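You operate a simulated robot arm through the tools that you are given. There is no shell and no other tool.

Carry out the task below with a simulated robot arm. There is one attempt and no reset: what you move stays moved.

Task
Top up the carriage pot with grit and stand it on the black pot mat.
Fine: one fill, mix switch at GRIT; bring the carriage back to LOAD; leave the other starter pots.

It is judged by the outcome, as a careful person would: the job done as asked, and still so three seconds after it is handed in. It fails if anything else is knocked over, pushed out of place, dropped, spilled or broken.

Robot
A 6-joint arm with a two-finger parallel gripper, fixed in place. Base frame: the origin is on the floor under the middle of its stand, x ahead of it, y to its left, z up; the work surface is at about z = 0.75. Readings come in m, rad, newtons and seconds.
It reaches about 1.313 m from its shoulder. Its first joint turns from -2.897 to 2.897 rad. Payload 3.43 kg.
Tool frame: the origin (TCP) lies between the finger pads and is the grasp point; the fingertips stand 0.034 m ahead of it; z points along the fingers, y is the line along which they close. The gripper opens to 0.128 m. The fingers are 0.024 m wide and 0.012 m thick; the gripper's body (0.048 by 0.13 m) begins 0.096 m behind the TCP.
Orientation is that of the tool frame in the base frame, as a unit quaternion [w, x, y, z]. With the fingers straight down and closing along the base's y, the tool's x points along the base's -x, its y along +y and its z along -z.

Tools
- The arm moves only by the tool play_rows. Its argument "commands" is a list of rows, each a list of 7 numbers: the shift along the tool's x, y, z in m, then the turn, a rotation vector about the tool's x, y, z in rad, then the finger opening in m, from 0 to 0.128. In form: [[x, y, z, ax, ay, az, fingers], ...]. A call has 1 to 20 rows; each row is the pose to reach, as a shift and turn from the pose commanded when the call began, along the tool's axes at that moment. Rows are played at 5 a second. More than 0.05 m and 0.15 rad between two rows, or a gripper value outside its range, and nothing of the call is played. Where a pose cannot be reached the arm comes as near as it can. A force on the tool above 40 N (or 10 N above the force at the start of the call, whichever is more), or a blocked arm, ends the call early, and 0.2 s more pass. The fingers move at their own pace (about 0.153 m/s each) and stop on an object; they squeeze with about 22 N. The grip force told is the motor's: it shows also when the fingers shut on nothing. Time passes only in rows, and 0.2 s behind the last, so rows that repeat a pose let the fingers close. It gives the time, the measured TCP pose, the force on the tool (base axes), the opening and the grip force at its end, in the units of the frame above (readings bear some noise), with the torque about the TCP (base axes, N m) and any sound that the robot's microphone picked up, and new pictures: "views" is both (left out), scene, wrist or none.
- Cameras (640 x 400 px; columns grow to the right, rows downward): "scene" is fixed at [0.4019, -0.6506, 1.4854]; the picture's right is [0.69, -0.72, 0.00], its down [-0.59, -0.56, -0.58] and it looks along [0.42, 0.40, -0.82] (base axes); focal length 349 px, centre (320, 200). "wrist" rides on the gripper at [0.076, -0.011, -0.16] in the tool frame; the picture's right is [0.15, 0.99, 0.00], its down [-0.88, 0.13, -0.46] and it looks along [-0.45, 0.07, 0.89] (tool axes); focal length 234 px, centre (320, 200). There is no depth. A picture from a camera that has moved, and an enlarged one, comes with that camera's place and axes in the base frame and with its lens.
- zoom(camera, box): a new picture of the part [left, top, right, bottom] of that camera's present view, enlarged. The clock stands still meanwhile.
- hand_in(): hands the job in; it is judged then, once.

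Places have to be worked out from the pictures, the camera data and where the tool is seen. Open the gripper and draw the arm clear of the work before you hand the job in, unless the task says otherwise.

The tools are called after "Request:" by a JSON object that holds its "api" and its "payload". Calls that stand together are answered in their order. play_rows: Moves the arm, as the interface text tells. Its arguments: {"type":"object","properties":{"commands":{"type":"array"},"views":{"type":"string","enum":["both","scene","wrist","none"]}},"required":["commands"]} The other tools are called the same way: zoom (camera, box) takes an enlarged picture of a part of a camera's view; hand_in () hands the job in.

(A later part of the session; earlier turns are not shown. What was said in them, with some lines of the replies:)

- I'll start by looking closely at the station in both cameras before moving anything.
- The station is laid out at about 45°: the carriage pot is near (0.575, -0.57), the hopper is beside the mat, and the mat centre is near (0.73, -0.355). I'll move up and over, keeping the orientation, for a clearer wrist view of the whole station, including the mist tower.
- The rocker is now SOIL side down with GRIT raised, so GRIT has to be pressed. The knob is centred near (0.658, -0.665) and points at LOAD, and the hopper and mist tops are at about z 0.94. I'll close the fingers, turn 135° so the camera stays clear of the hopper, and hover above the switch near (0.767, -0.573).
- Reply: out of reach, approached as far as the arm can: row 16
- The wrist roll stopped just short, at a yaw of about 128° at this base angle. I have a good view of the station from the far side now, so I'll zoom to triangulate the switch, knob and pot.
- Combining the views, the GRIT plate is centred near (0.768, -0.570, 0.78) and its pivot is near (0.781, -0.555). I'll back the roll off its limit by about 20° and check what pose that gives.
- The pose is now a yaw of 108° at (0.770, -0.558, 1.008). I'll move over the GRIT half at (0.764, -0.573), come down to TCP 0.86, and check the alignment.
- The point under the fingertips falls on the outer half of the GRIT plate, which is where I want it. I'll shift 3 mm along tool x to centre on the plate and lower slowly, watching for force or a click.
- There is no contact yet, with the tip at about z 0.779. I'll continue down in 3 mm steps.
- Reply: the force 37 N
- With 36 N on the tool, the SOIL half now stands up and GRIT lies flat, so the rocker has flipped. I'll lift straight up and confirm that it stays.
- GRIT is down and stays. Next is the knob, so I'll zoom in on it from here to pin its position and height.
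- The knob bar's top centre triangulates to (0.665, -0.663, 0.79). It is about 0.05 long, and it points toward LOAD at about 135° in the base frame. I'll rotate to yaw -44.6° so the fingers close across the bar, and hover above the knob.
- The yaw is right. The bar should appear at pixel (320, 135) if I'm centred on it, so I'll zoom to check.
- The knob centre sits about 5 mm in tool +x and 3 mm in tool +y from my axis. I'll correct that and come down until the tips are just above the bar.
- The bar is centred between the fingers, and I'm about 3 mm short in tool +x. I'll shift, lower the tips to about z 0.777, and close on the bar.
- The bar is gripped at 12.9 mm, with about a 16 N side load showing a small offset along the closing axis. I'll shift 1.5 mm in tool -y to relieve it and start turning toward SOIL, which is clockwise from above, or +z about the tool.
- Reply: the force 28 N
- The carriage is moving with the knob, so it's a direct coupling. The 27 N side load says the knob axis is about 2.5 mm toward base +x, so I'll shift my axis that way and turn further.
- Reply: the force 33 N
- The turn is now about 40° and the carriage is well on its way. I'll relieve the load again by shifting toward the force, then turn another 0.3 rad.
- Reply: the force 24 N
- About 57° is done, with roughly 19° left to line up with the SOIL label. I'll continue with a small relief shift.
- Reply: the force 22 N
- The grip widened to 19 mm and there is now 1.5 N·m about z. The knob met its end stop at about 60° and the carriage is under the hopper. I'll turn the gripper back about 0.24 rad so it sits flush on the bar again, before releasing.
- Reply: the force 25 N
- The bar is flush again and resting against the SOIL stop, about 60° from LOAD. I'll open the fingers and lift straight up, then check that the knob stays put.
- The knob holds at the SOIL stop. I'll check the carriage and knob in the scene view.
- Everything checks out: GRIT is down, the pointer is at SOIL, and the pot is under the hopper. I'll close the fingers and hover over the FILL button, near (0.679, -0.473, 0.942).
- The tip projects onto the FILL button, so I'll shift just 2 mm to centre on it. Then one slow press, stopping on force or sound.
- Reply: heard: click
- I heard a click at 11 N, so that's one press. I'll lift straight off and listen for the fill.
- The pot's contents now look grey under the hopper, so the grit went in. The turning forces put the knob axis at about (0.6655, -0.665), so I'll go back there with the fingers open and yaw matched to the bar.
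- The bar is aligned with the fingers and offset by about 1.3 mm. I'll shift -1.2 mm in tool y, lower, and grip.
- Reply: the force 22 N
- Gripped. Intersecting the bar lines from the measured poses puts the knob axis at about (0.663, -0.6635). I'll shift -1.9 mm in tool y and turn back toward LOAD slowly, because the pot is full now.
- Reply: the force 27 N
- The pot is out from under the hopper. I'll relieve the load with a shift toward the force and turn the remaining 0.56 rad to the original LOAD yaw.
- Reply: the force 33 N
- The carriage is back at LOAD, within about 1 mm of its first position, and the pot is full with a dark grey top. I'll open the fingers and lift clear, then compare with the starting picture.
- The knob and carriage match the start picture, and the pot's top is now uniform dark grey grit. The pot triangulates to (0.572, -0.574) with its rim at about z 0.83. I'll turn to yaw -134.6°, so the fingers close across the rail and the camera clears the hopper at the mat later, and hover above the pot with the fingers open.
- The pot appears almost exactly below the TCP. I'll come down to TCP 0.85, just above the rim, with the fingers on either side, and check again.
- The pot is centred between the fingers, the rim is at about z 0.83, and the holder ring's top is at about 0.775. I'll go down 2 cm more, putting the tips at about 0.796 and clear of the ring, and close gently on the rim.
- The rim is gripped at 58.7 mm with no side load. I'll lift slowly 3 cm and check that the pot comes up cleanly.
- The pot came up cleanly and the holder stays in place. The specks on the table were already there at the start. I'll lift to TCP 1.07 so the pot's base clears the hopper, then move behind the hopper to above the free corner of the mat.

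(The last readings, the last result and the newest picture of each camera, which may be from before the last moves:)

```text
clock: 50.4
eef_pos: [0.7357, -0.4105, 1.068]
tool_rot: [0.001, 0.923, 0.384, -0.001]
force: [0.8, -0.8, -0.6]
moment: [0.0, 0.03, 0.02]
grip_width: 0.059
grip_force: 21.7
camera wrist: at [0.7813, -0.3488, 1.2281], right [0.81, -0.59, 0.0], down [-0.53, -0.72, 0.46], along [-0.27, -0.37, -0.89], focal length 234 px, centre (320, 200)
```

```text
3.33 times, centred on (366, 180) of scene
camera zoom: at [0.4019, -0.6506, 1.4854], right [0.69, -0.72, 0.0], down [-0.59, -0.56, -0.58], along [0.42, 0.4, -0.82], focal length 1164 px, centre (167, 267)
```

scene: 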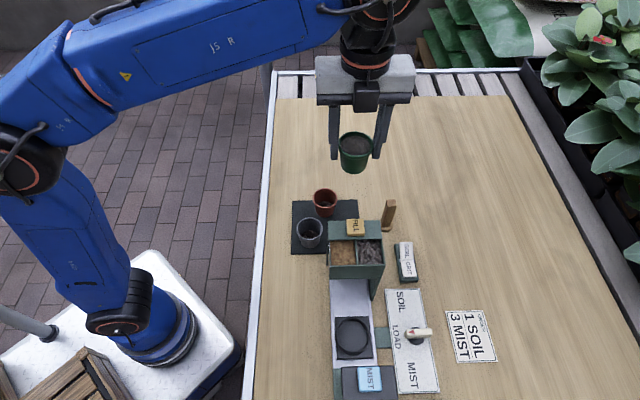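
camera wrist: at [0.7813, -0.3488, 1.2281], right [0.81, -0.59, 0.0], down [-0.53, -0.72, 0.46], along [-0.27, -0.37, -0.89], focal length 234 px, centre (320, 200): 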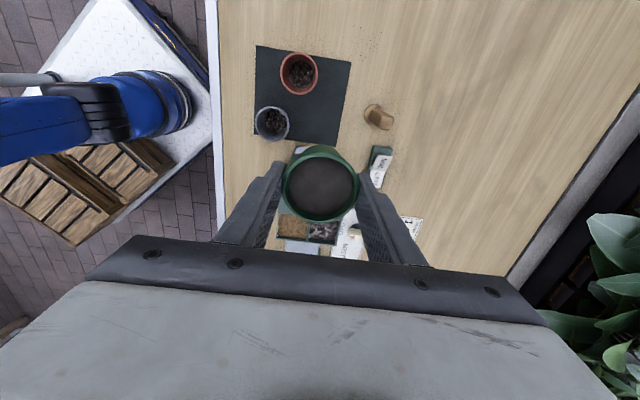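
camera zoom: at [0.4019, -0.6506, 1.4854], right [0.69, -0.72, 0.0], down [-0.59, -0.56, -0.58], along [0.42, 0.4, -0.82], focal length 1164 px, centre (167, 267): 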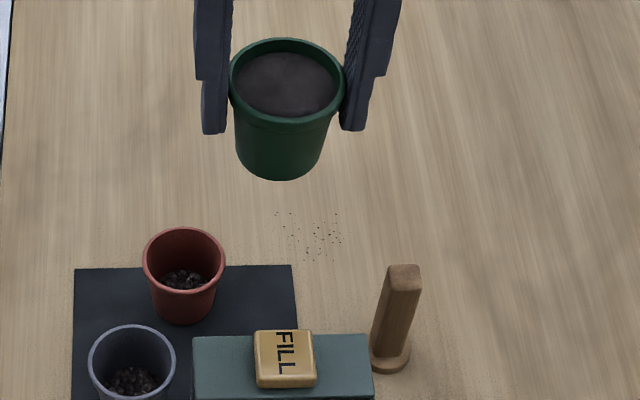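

The wrist view gives the mat corners as A(0.726, -0.242), B(0.843, -0.359), C(0.619, -0.350) and D(0.737, -0.467). The red pot is at (0.758, -0.325) and the grey at (0.675, -0.356). I've picked (0.749, -0.406) as the free spot, about 8 cm from both pots, clear of the hopper and inside the mat. I'll move there and come down to TCP 0.843.

Request:
{"api": "play_rows", "payload": {"commands": [[0.0062, 0.0032, 0, 0, 0, 0, 0.045], [0.0123, 0.0064, 0, 0, 0, 0, 0.045], [0.0123, 0.0064, 0.015, 0, 0, 0, 0.045], [0.0123, 0.0064, 0.04, 0, 0, 0, 0.045], [0.0123, 0.0064, 0.07, 0, 0, 0, 0.045], [0.0123, 0.0064, 0.1, 0, 0, 0, 0.045], [0.0123, 0.0064, 0.13, 0, 0, 0, 0.045], [0.0123, 0.0064, 0.16, 0, 0, 0, 0.045], [0.0123, 0.0064, 0.185, 0, 0, 0, 0.045], [0.0123, 0.0064, 0.2, 0, 0, 0, 0.045], [0.0123, 0.0064, 0.2, 0, 0, 0, 0.045]], "views": "both"}}

Request:
{"api": "zoom", "payload": {"camera": "wrist", "box": [200, 60, 440, 210]}}

Request:
{"api": "zoom", "payload": {"camera": "scene", "box": [270, 140, 430, 240]}}

```text
clock: 52.8
eef_pos: [0.7506, -0.4075, 0.8689]
tool_rot: [0.001, 0.923, 0.385, -0.002]
force: [0.0, -0.2, -0.4]
moment: [0.04, -0.01, -0.01]
grip_width: 0.0585
grip_force: 22.0
camera wrist: at [0.7946, -0.3459, 1.0283], right [0.81, -0.59, 0.0], down [-0.53, -0.72, 0.46], along [-0.27, -0.37, -0.89], focal length 234 px, centre (320, 200)
```

scene: 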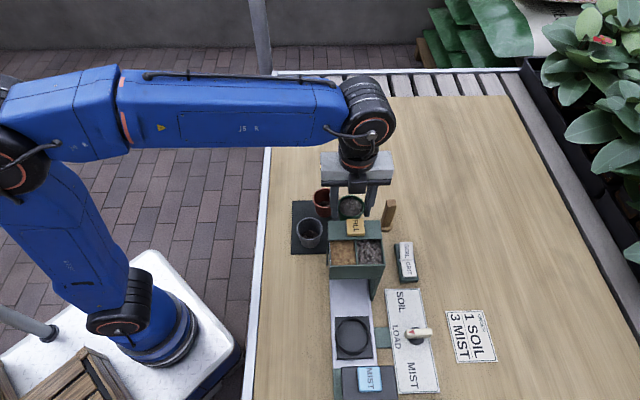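
wrist: 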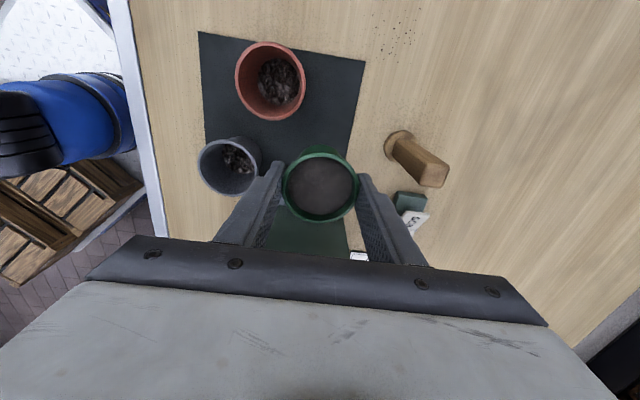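

```text
2.67 times, centred on (320, 135) of wrist
camera zoom: at [0.7946, -0.3459, 1.0283], right [0.81, -0.59, 0.0], down [-0.53, -0.72, 0.46], along [-0.27, -0.37, -0.89], focal length 624 px, centre (320, 373)
```

zoom: 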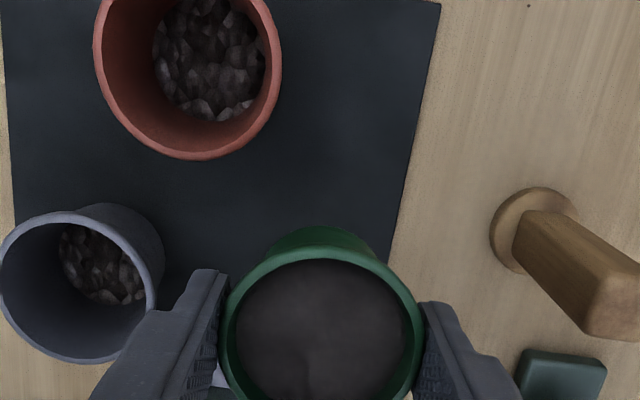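

```text
4.00 times, centred on (350, 190) of scene
camera zoom: at [0.4019, -0.6506, 1.4854], right [0.69, -0.72, 0.0], down [-0.59, -0.56, -0.58], along [0.42, 0.4, -0.82], focal length 1397 px, centre (200, 240)
```

zoom: 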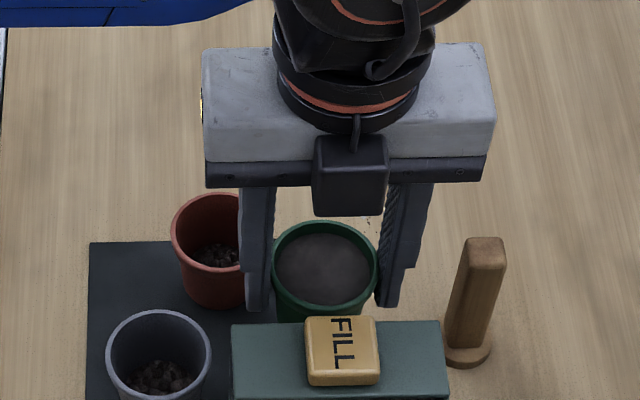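

I'm hovering over the free spot with good clearance all round. I'll lower toward contact, first to TCP 0.825, then in small steps while watching the force.

Request:
{"api": "play_rows", "payload": {"commands": [[0, 0, 0.012, 0, 0, 0, 0.045], [0, 0, 0.026, 0, 0, 0, 0.045], [0, 0, 0.038, 0, 0, 0, 0.045], [0, 0, 0.044, 0, 0, 0, 0.045], [0, 0, 0.047, 0, 0, 0, 0.045], [0, 0, 0.047, 0, 0, 0, 0.045]], "views": "both"}}

Request:
{"api": "zoom", "payload": {"camera": "wrist", "box": [200, 60, 440, 210]}}

Request:
{"api": "zoom", "payload": {"camera": "scene", "box": [270, 160, 430, 260]}}

```text
clock: 54.2
eef_pos: [0.7498, -0.4084, 0.822]
tool_rot: [0.001, 0.923, 0.385, -0.002]
force: [-0.8, -0.2, -0.3]
moment: [-0.01, -0.04, -0.04]
grip_width: 0.0587
grip_force: 22.0
camera wrist: at [0.7938, -0.3463, 0.9816], right [0.81, -0.59, 0.0], down [-0.53, -0.72, 0.46], along [-0.27, -0.37, -0.89], focal length 234 px, centre (320, 200)
```

scene: 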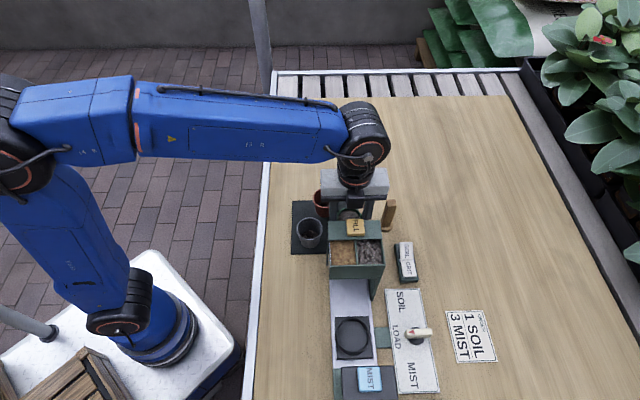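
wrist: 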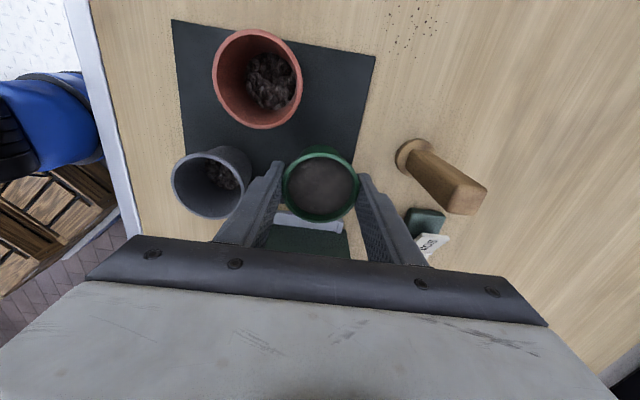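

```text
2.67 times, centred on (320, 135) of wrist
camera zoom: at [0.7938, -0.3463, 0.9816], right [0.81, -0.59, 0.0], down [-0.53, -0.72, 0.46], along [-0.27, -0.37, -0.89], focal length 624 px, centre (320, 373)
```

zoom: 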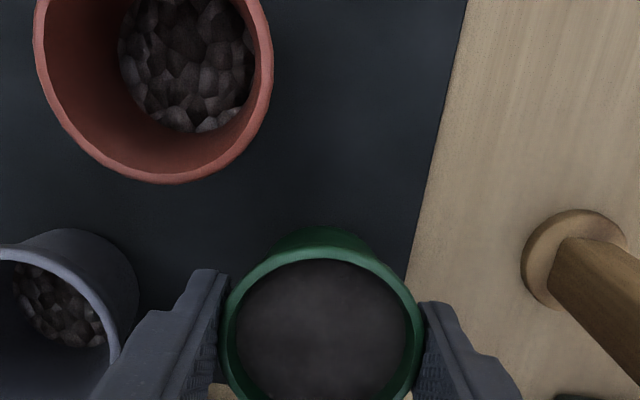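

```text
4.00 times, centred on (350, 210) of scene
camera zoom: at [0.4019, -0.6506, 1.4854], right [0.69, -0.72, 0.0], down [-0.59, -0.56, -0.58], along [0.42, 0.4, -0.82], focal length 1397 px, centre (200, 160)
```

zoom: 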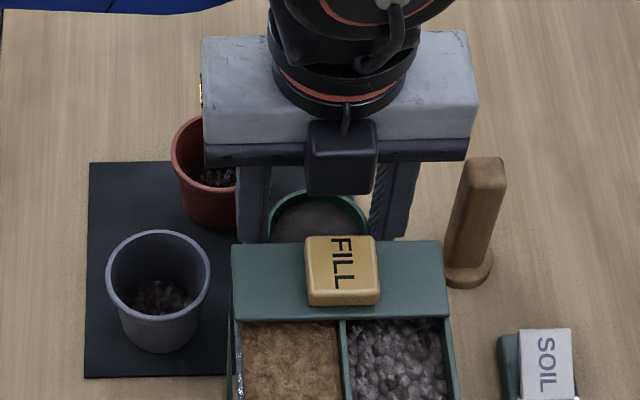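

The fingers have about 2 cm to the grey pot and there is no contact yet. I'll continue down in 2 mm steps.

Request:
{"api": "play_rows", "payload": {"commands": [[0, 0, 0.002, 0, 0, 0, 0.045], [0, 0, 0.004, 0, 0, 0, 0.045], [0, 0, 0.006, 0, 0, 0, 0.045], [0, 0, 0.008, 0, 0, 0, 0.045]], "views": "none"}}

```text
clock: 55.2
eef_pos: [0.7499, -0.4078, 0.8132]
tool_rot: [0.001, 0.923, 0.385, -0.002]
force: [-0.4, 0.2, -1.3]
moment: [0.01, -0.01, -0.02]
grip_width: 0.0589
grip_force: 22.0
```

There is still no contact at TCP 0.813, so I'll go on in finer steps.

Request:
{"api": "play_rows", "payload": {"commands": [[0, 0, 0.0015, 0, 0, 0, 0.045], [0, 0, 0.003, 0, 0, 0, 0.045], [0, 0, 0.0045, 0, 0, 0, 0.045]], "views": "none"}}

```text
clock: 56.0
eef_pos: [0.7497, -0.408, 0.8108]
tool_rot: [0.002, 0.923, 0.385, -0.001]
force: [-1.6, -0.1, 14.3]
moment: [0.03, 0.11, -0.01]
grip_width: 0.0585
grip_force: 22.1
```

The pot's base touched the mat, with 14 N upward at TCP 0.811. I'll ease off 1 mm, then open the fingers gradually to 0.07.

Request:
{"api": "play_rows", "payload": {"commands": [[0, 0, -0.001, 0, 0, 0, 0.045], [0, 0, -0.001, 0, 0, 0, 0.045], [0, 0, -0.001, 0, 0, 0, 0.06], [0, 0, -0.001, 0, 0, 0, 0.064], [0, 0, -0.001, 0, 0, 0, 0.068], [0, 0, -0.001, 0, 0, 0, 0.071], [0, 0, -0.001, 0, 0, 0, 0.071]], "views": "both"}}

Request:
{"api": "zoom", "payload": {"camera": "wrist", "box": [200, 60, 440, 210]}}

```text
clock: 57.6
eef_pos: [0.7493, -0.4093, 0.8098]
tool_rot: [0.003, 0.923, 0.385, -0.001]
force: [0.5, -0.2, 0.2]
moment: [0.01, 0.01, -0.01]
grip_width: 0.0711
grip_force: 0.0
camera wrist: at [0.7942, -0.3464, 0.9696], right [0.81, -0.59, 0.0], down [-0.53, -0.72, 0.46], along [-0.27, -0.37, -0.89], focal length 234 px, centre (320, 200)
```

scene: 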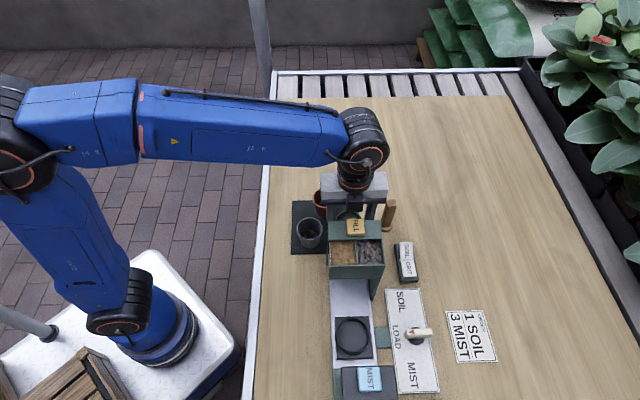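
wrist: 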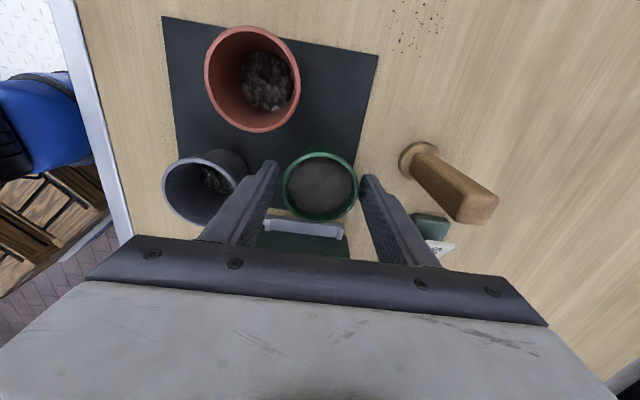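

```text
2.67 times, centred on (320, 135) of wrist
camera zoom: at [0.7942, -0.3464, 0.9696], right [0.81, -0.59, 0.0], down [-0.53, -0.72, 0.46], along [-0.27, -0.37, -0.89], focal length 624 px, centre (320, 373)
```

zoom: 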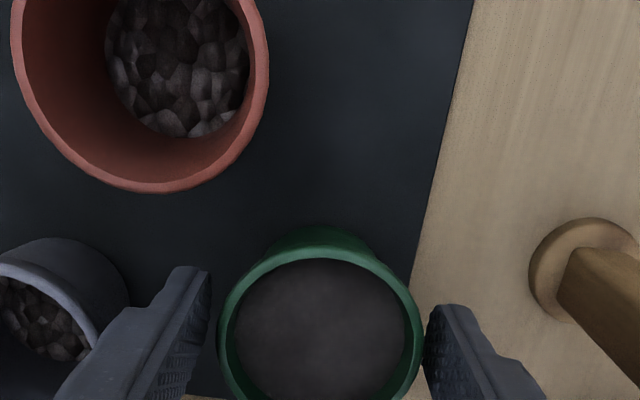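

The pot is standing free. I'll nudge +1 mm in tool y to centre the fingers round the rim and rise straight up slowly.

Request:
{"api": "play_rows", "payload": {"commands": [[0, 0.001, 0, 0, 0, 0, 0.071], [0, 0.001, -0.008, 0, 0, 0, 0.072], [0, 0.001, -0.02, 0, 0, 0, 0.072], [0, 0.001, -0.04, 0, 0, 0, 0.072], [0, 0.001, -0.07, 0, 0, 0, 0.072], [0, 0.001, -0.11, 0, 0, 0, 0.072], [0, 0.001, -0.15, 0, 0, 0, 0.072], [0, 0.001, -0.2, 0, 0, 0, 0.072], [0, 0.001, -0.24, 0, 0, 0, 0.072], [0, 0.001, -0.26, 0, 0, 0, 0.072]], "views": "both"}}

Request:
{"api": "zoom", "payload": {"camera": "wrist", "box": [200, 20, 440, 170]}}

Request:
{"api": "zoom", "payload": {"camera": "scene", "box": [270, 170, 430, 270]}}

```text
clock: 59.8
eef_pos: [0.7503, -0.4087, 1.0699]
tool_rot: [0.002, 0.923, 0.385, -0.001]
force: [-0.2, 0.2, 0.1]
moment: [0.01, 0.0, -0.01]
grip_width: 0.0719
grip_force: 0.1
camera wrist: at [0.7955, -0.3468, 1.2298], right [0.81, -0.59, 0.0], down [-0.53, -0.72, 0.46], along [-0.27, -0.37, -0.89], focal length 234 px, centre (320, 200)
```

scene: 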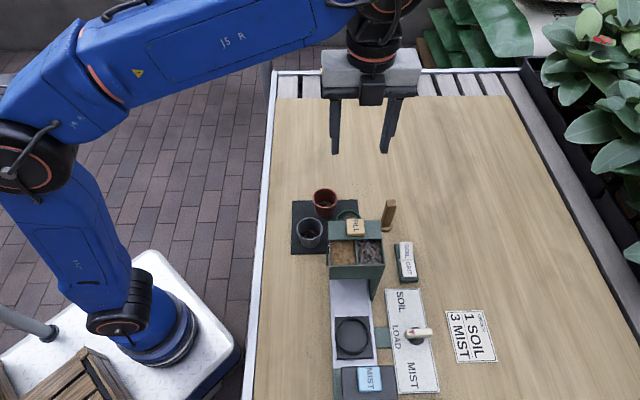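
wrist: 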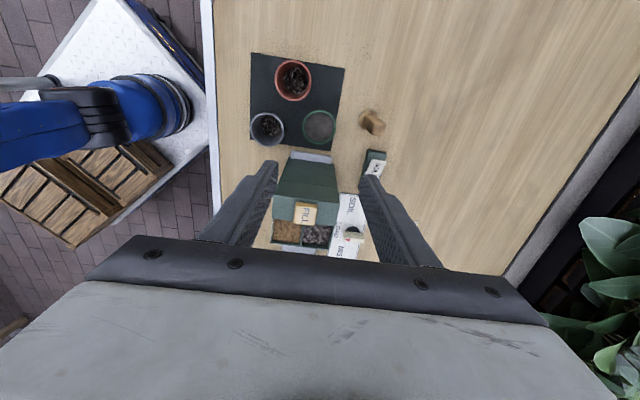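

```text
2.67 times, centred on (320, 95) of wrist
camera zoom: at [0.7955, -0.3468, 1.2298], right [0.81, -0.59, 0.0], down [-0.53, -0.72, 0.46], along [-0.27, -0.37, -0.89], focal length 624 px, centre (320, 480)
```

zoom: 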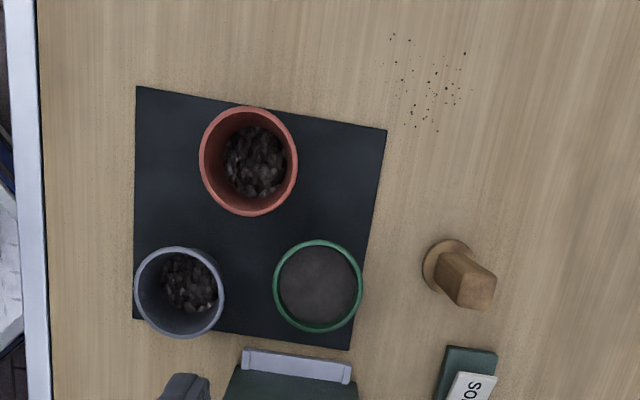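

```text
4.00 times, centred on (350, 220) of scene
camera zoom: at [0.4019, -0.6506, 1.4854], right [0.69, -0.72, 0.0], down [-0.59, -0.56, -0.58], along [0.42, 0.4, -0.82], focal length 1397 px, centre (200, 120)
```

zoom: 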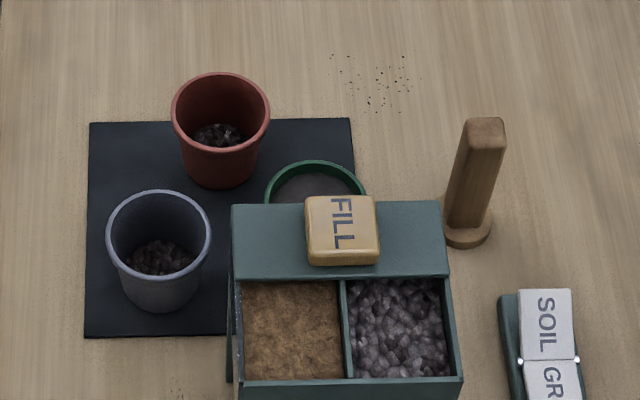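

The green pot stands on the mat at about (0.751, -0.406), and the red and grey pots are where they were. I'll raise the arm clear, open the gripper, and do a last check of the knob, carriage and switch.

Request:
{"api": "play_rows", "payload": {"commands": [[0, 0, -0.03, 0, 0, 0, 0.09], [0.02, 0, -0.06, 0, 0, 0, 0.11], [0.05, -0.01, -0.08, 0, 0, 0, 0.128], [0.08, -0.03, -0.1, 0, 0, 0, 0.128], [0.1, -0.06, -0.1, 0, 0, 0, 0.128], [0.11, -0.09, -0.1, 0, 0, 0, 0.128], [0.11, -0.12, -0.1, 0, 0, 0, 0.128], [0.11, -0.12, -0.1, 0, 0, 0, 0.128]], "views": "both"}}

Request:
{"api": "zoom", "payload": {"camera": "scene", "box": [320, 280, 512, 400]}}

Request:
{"api": "zoom", "payload": {"camera": "scene", "box": [280, 180, 440, 280]}}

```text
clock: 61.6
eef_pos: [0.7425, -0.2468, 1.1675]
tool_rot: [0.002, 0.923, 0.385, 0.001]
force: [0.2, 0.7, 0.1]
moment: [-0.03, 0.0, -0.02]
grip_width: 0.128
grip_force: 0.0
out of reach, approached as far as the arm can: row 4, 5, 6
camera wrist: at [0.7864, -0.1837, 1.3262], right [0.81, -0.59, 0.01], down [-0.53, -0.72, 0.46], along [-0.27, -0.37, -0.89], focal length 234 px, centre (320, 200)
```

scene: 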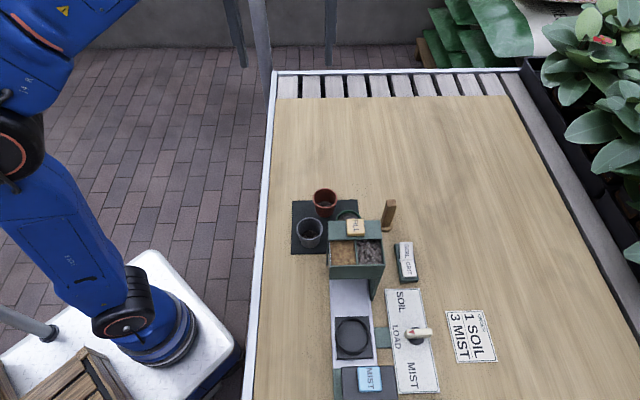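
wrist: 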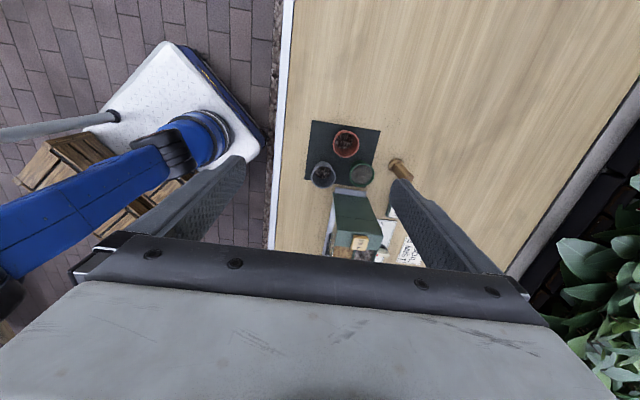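

```text
3.33 times, centred on (416, 340) of scene
camera zoom: at [0.4019, -0.6506, 1.4854], right [0.69, -0.72, 0.0], down [-0.59, -0.56, -0.58], along [0.42, 0.4, -0.82], focal length 1164 px, centre (0, -267)
```

zoom: 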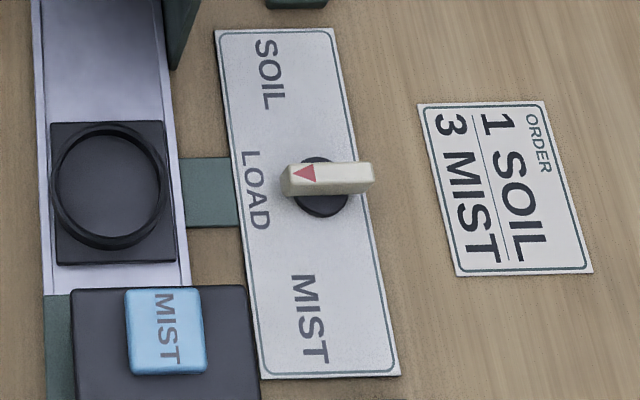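

```text
4.00 times, centred on (360, 230) of scene
camera zoom: at [0.4019, -0.6506, 1.4854], right [0.69, -0.72, 0.0], down [-0.59, -0.56, -0.58], along [0.42, 0.4, -0.82], focal length 1397 px, centre (160, 80)
```

zoom: 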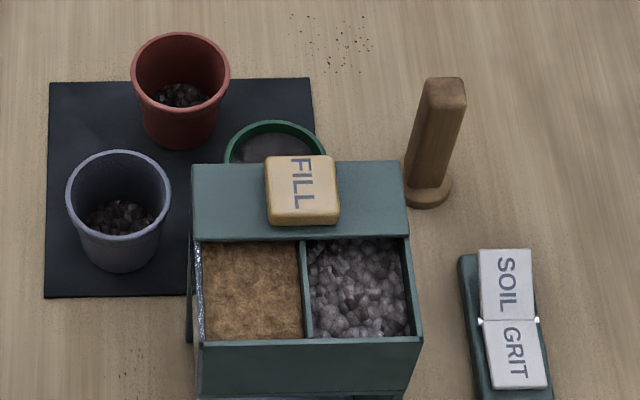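

Final check: the pot is on the mat with grit in it, and the knob and empty carriage are at LOAD. The switch is on GRIT, the red and grey pots match the start picture, and the arm is clear. Handing in.

Request:
{"api": "hand_in", "payload": {}}

```text
The job is handed in.
```

The carriage pot has been topped up with grit and is standing on the black pot mat. I've handed the job in, and no result has come back yet.

- **Fill:** I set the mix switch to GRIT and pressed FILL once. It clicked, and the pot came out with a dark grey top instead of brown.
- **Carriage:** it is back at LOAD, and the knob matches the starting picture.
- **Pot:** it stands in the free corner of the mat at about (0.75, -0.41), roughly 8 cm centre to centre from the red and grey pots.
- **Everything else:** the red and grey pots match the starting picture, and I saw nothing spilled or knocked over.

The mix switch was left at GRIT. The gripper is open and the arm is clear of the work.
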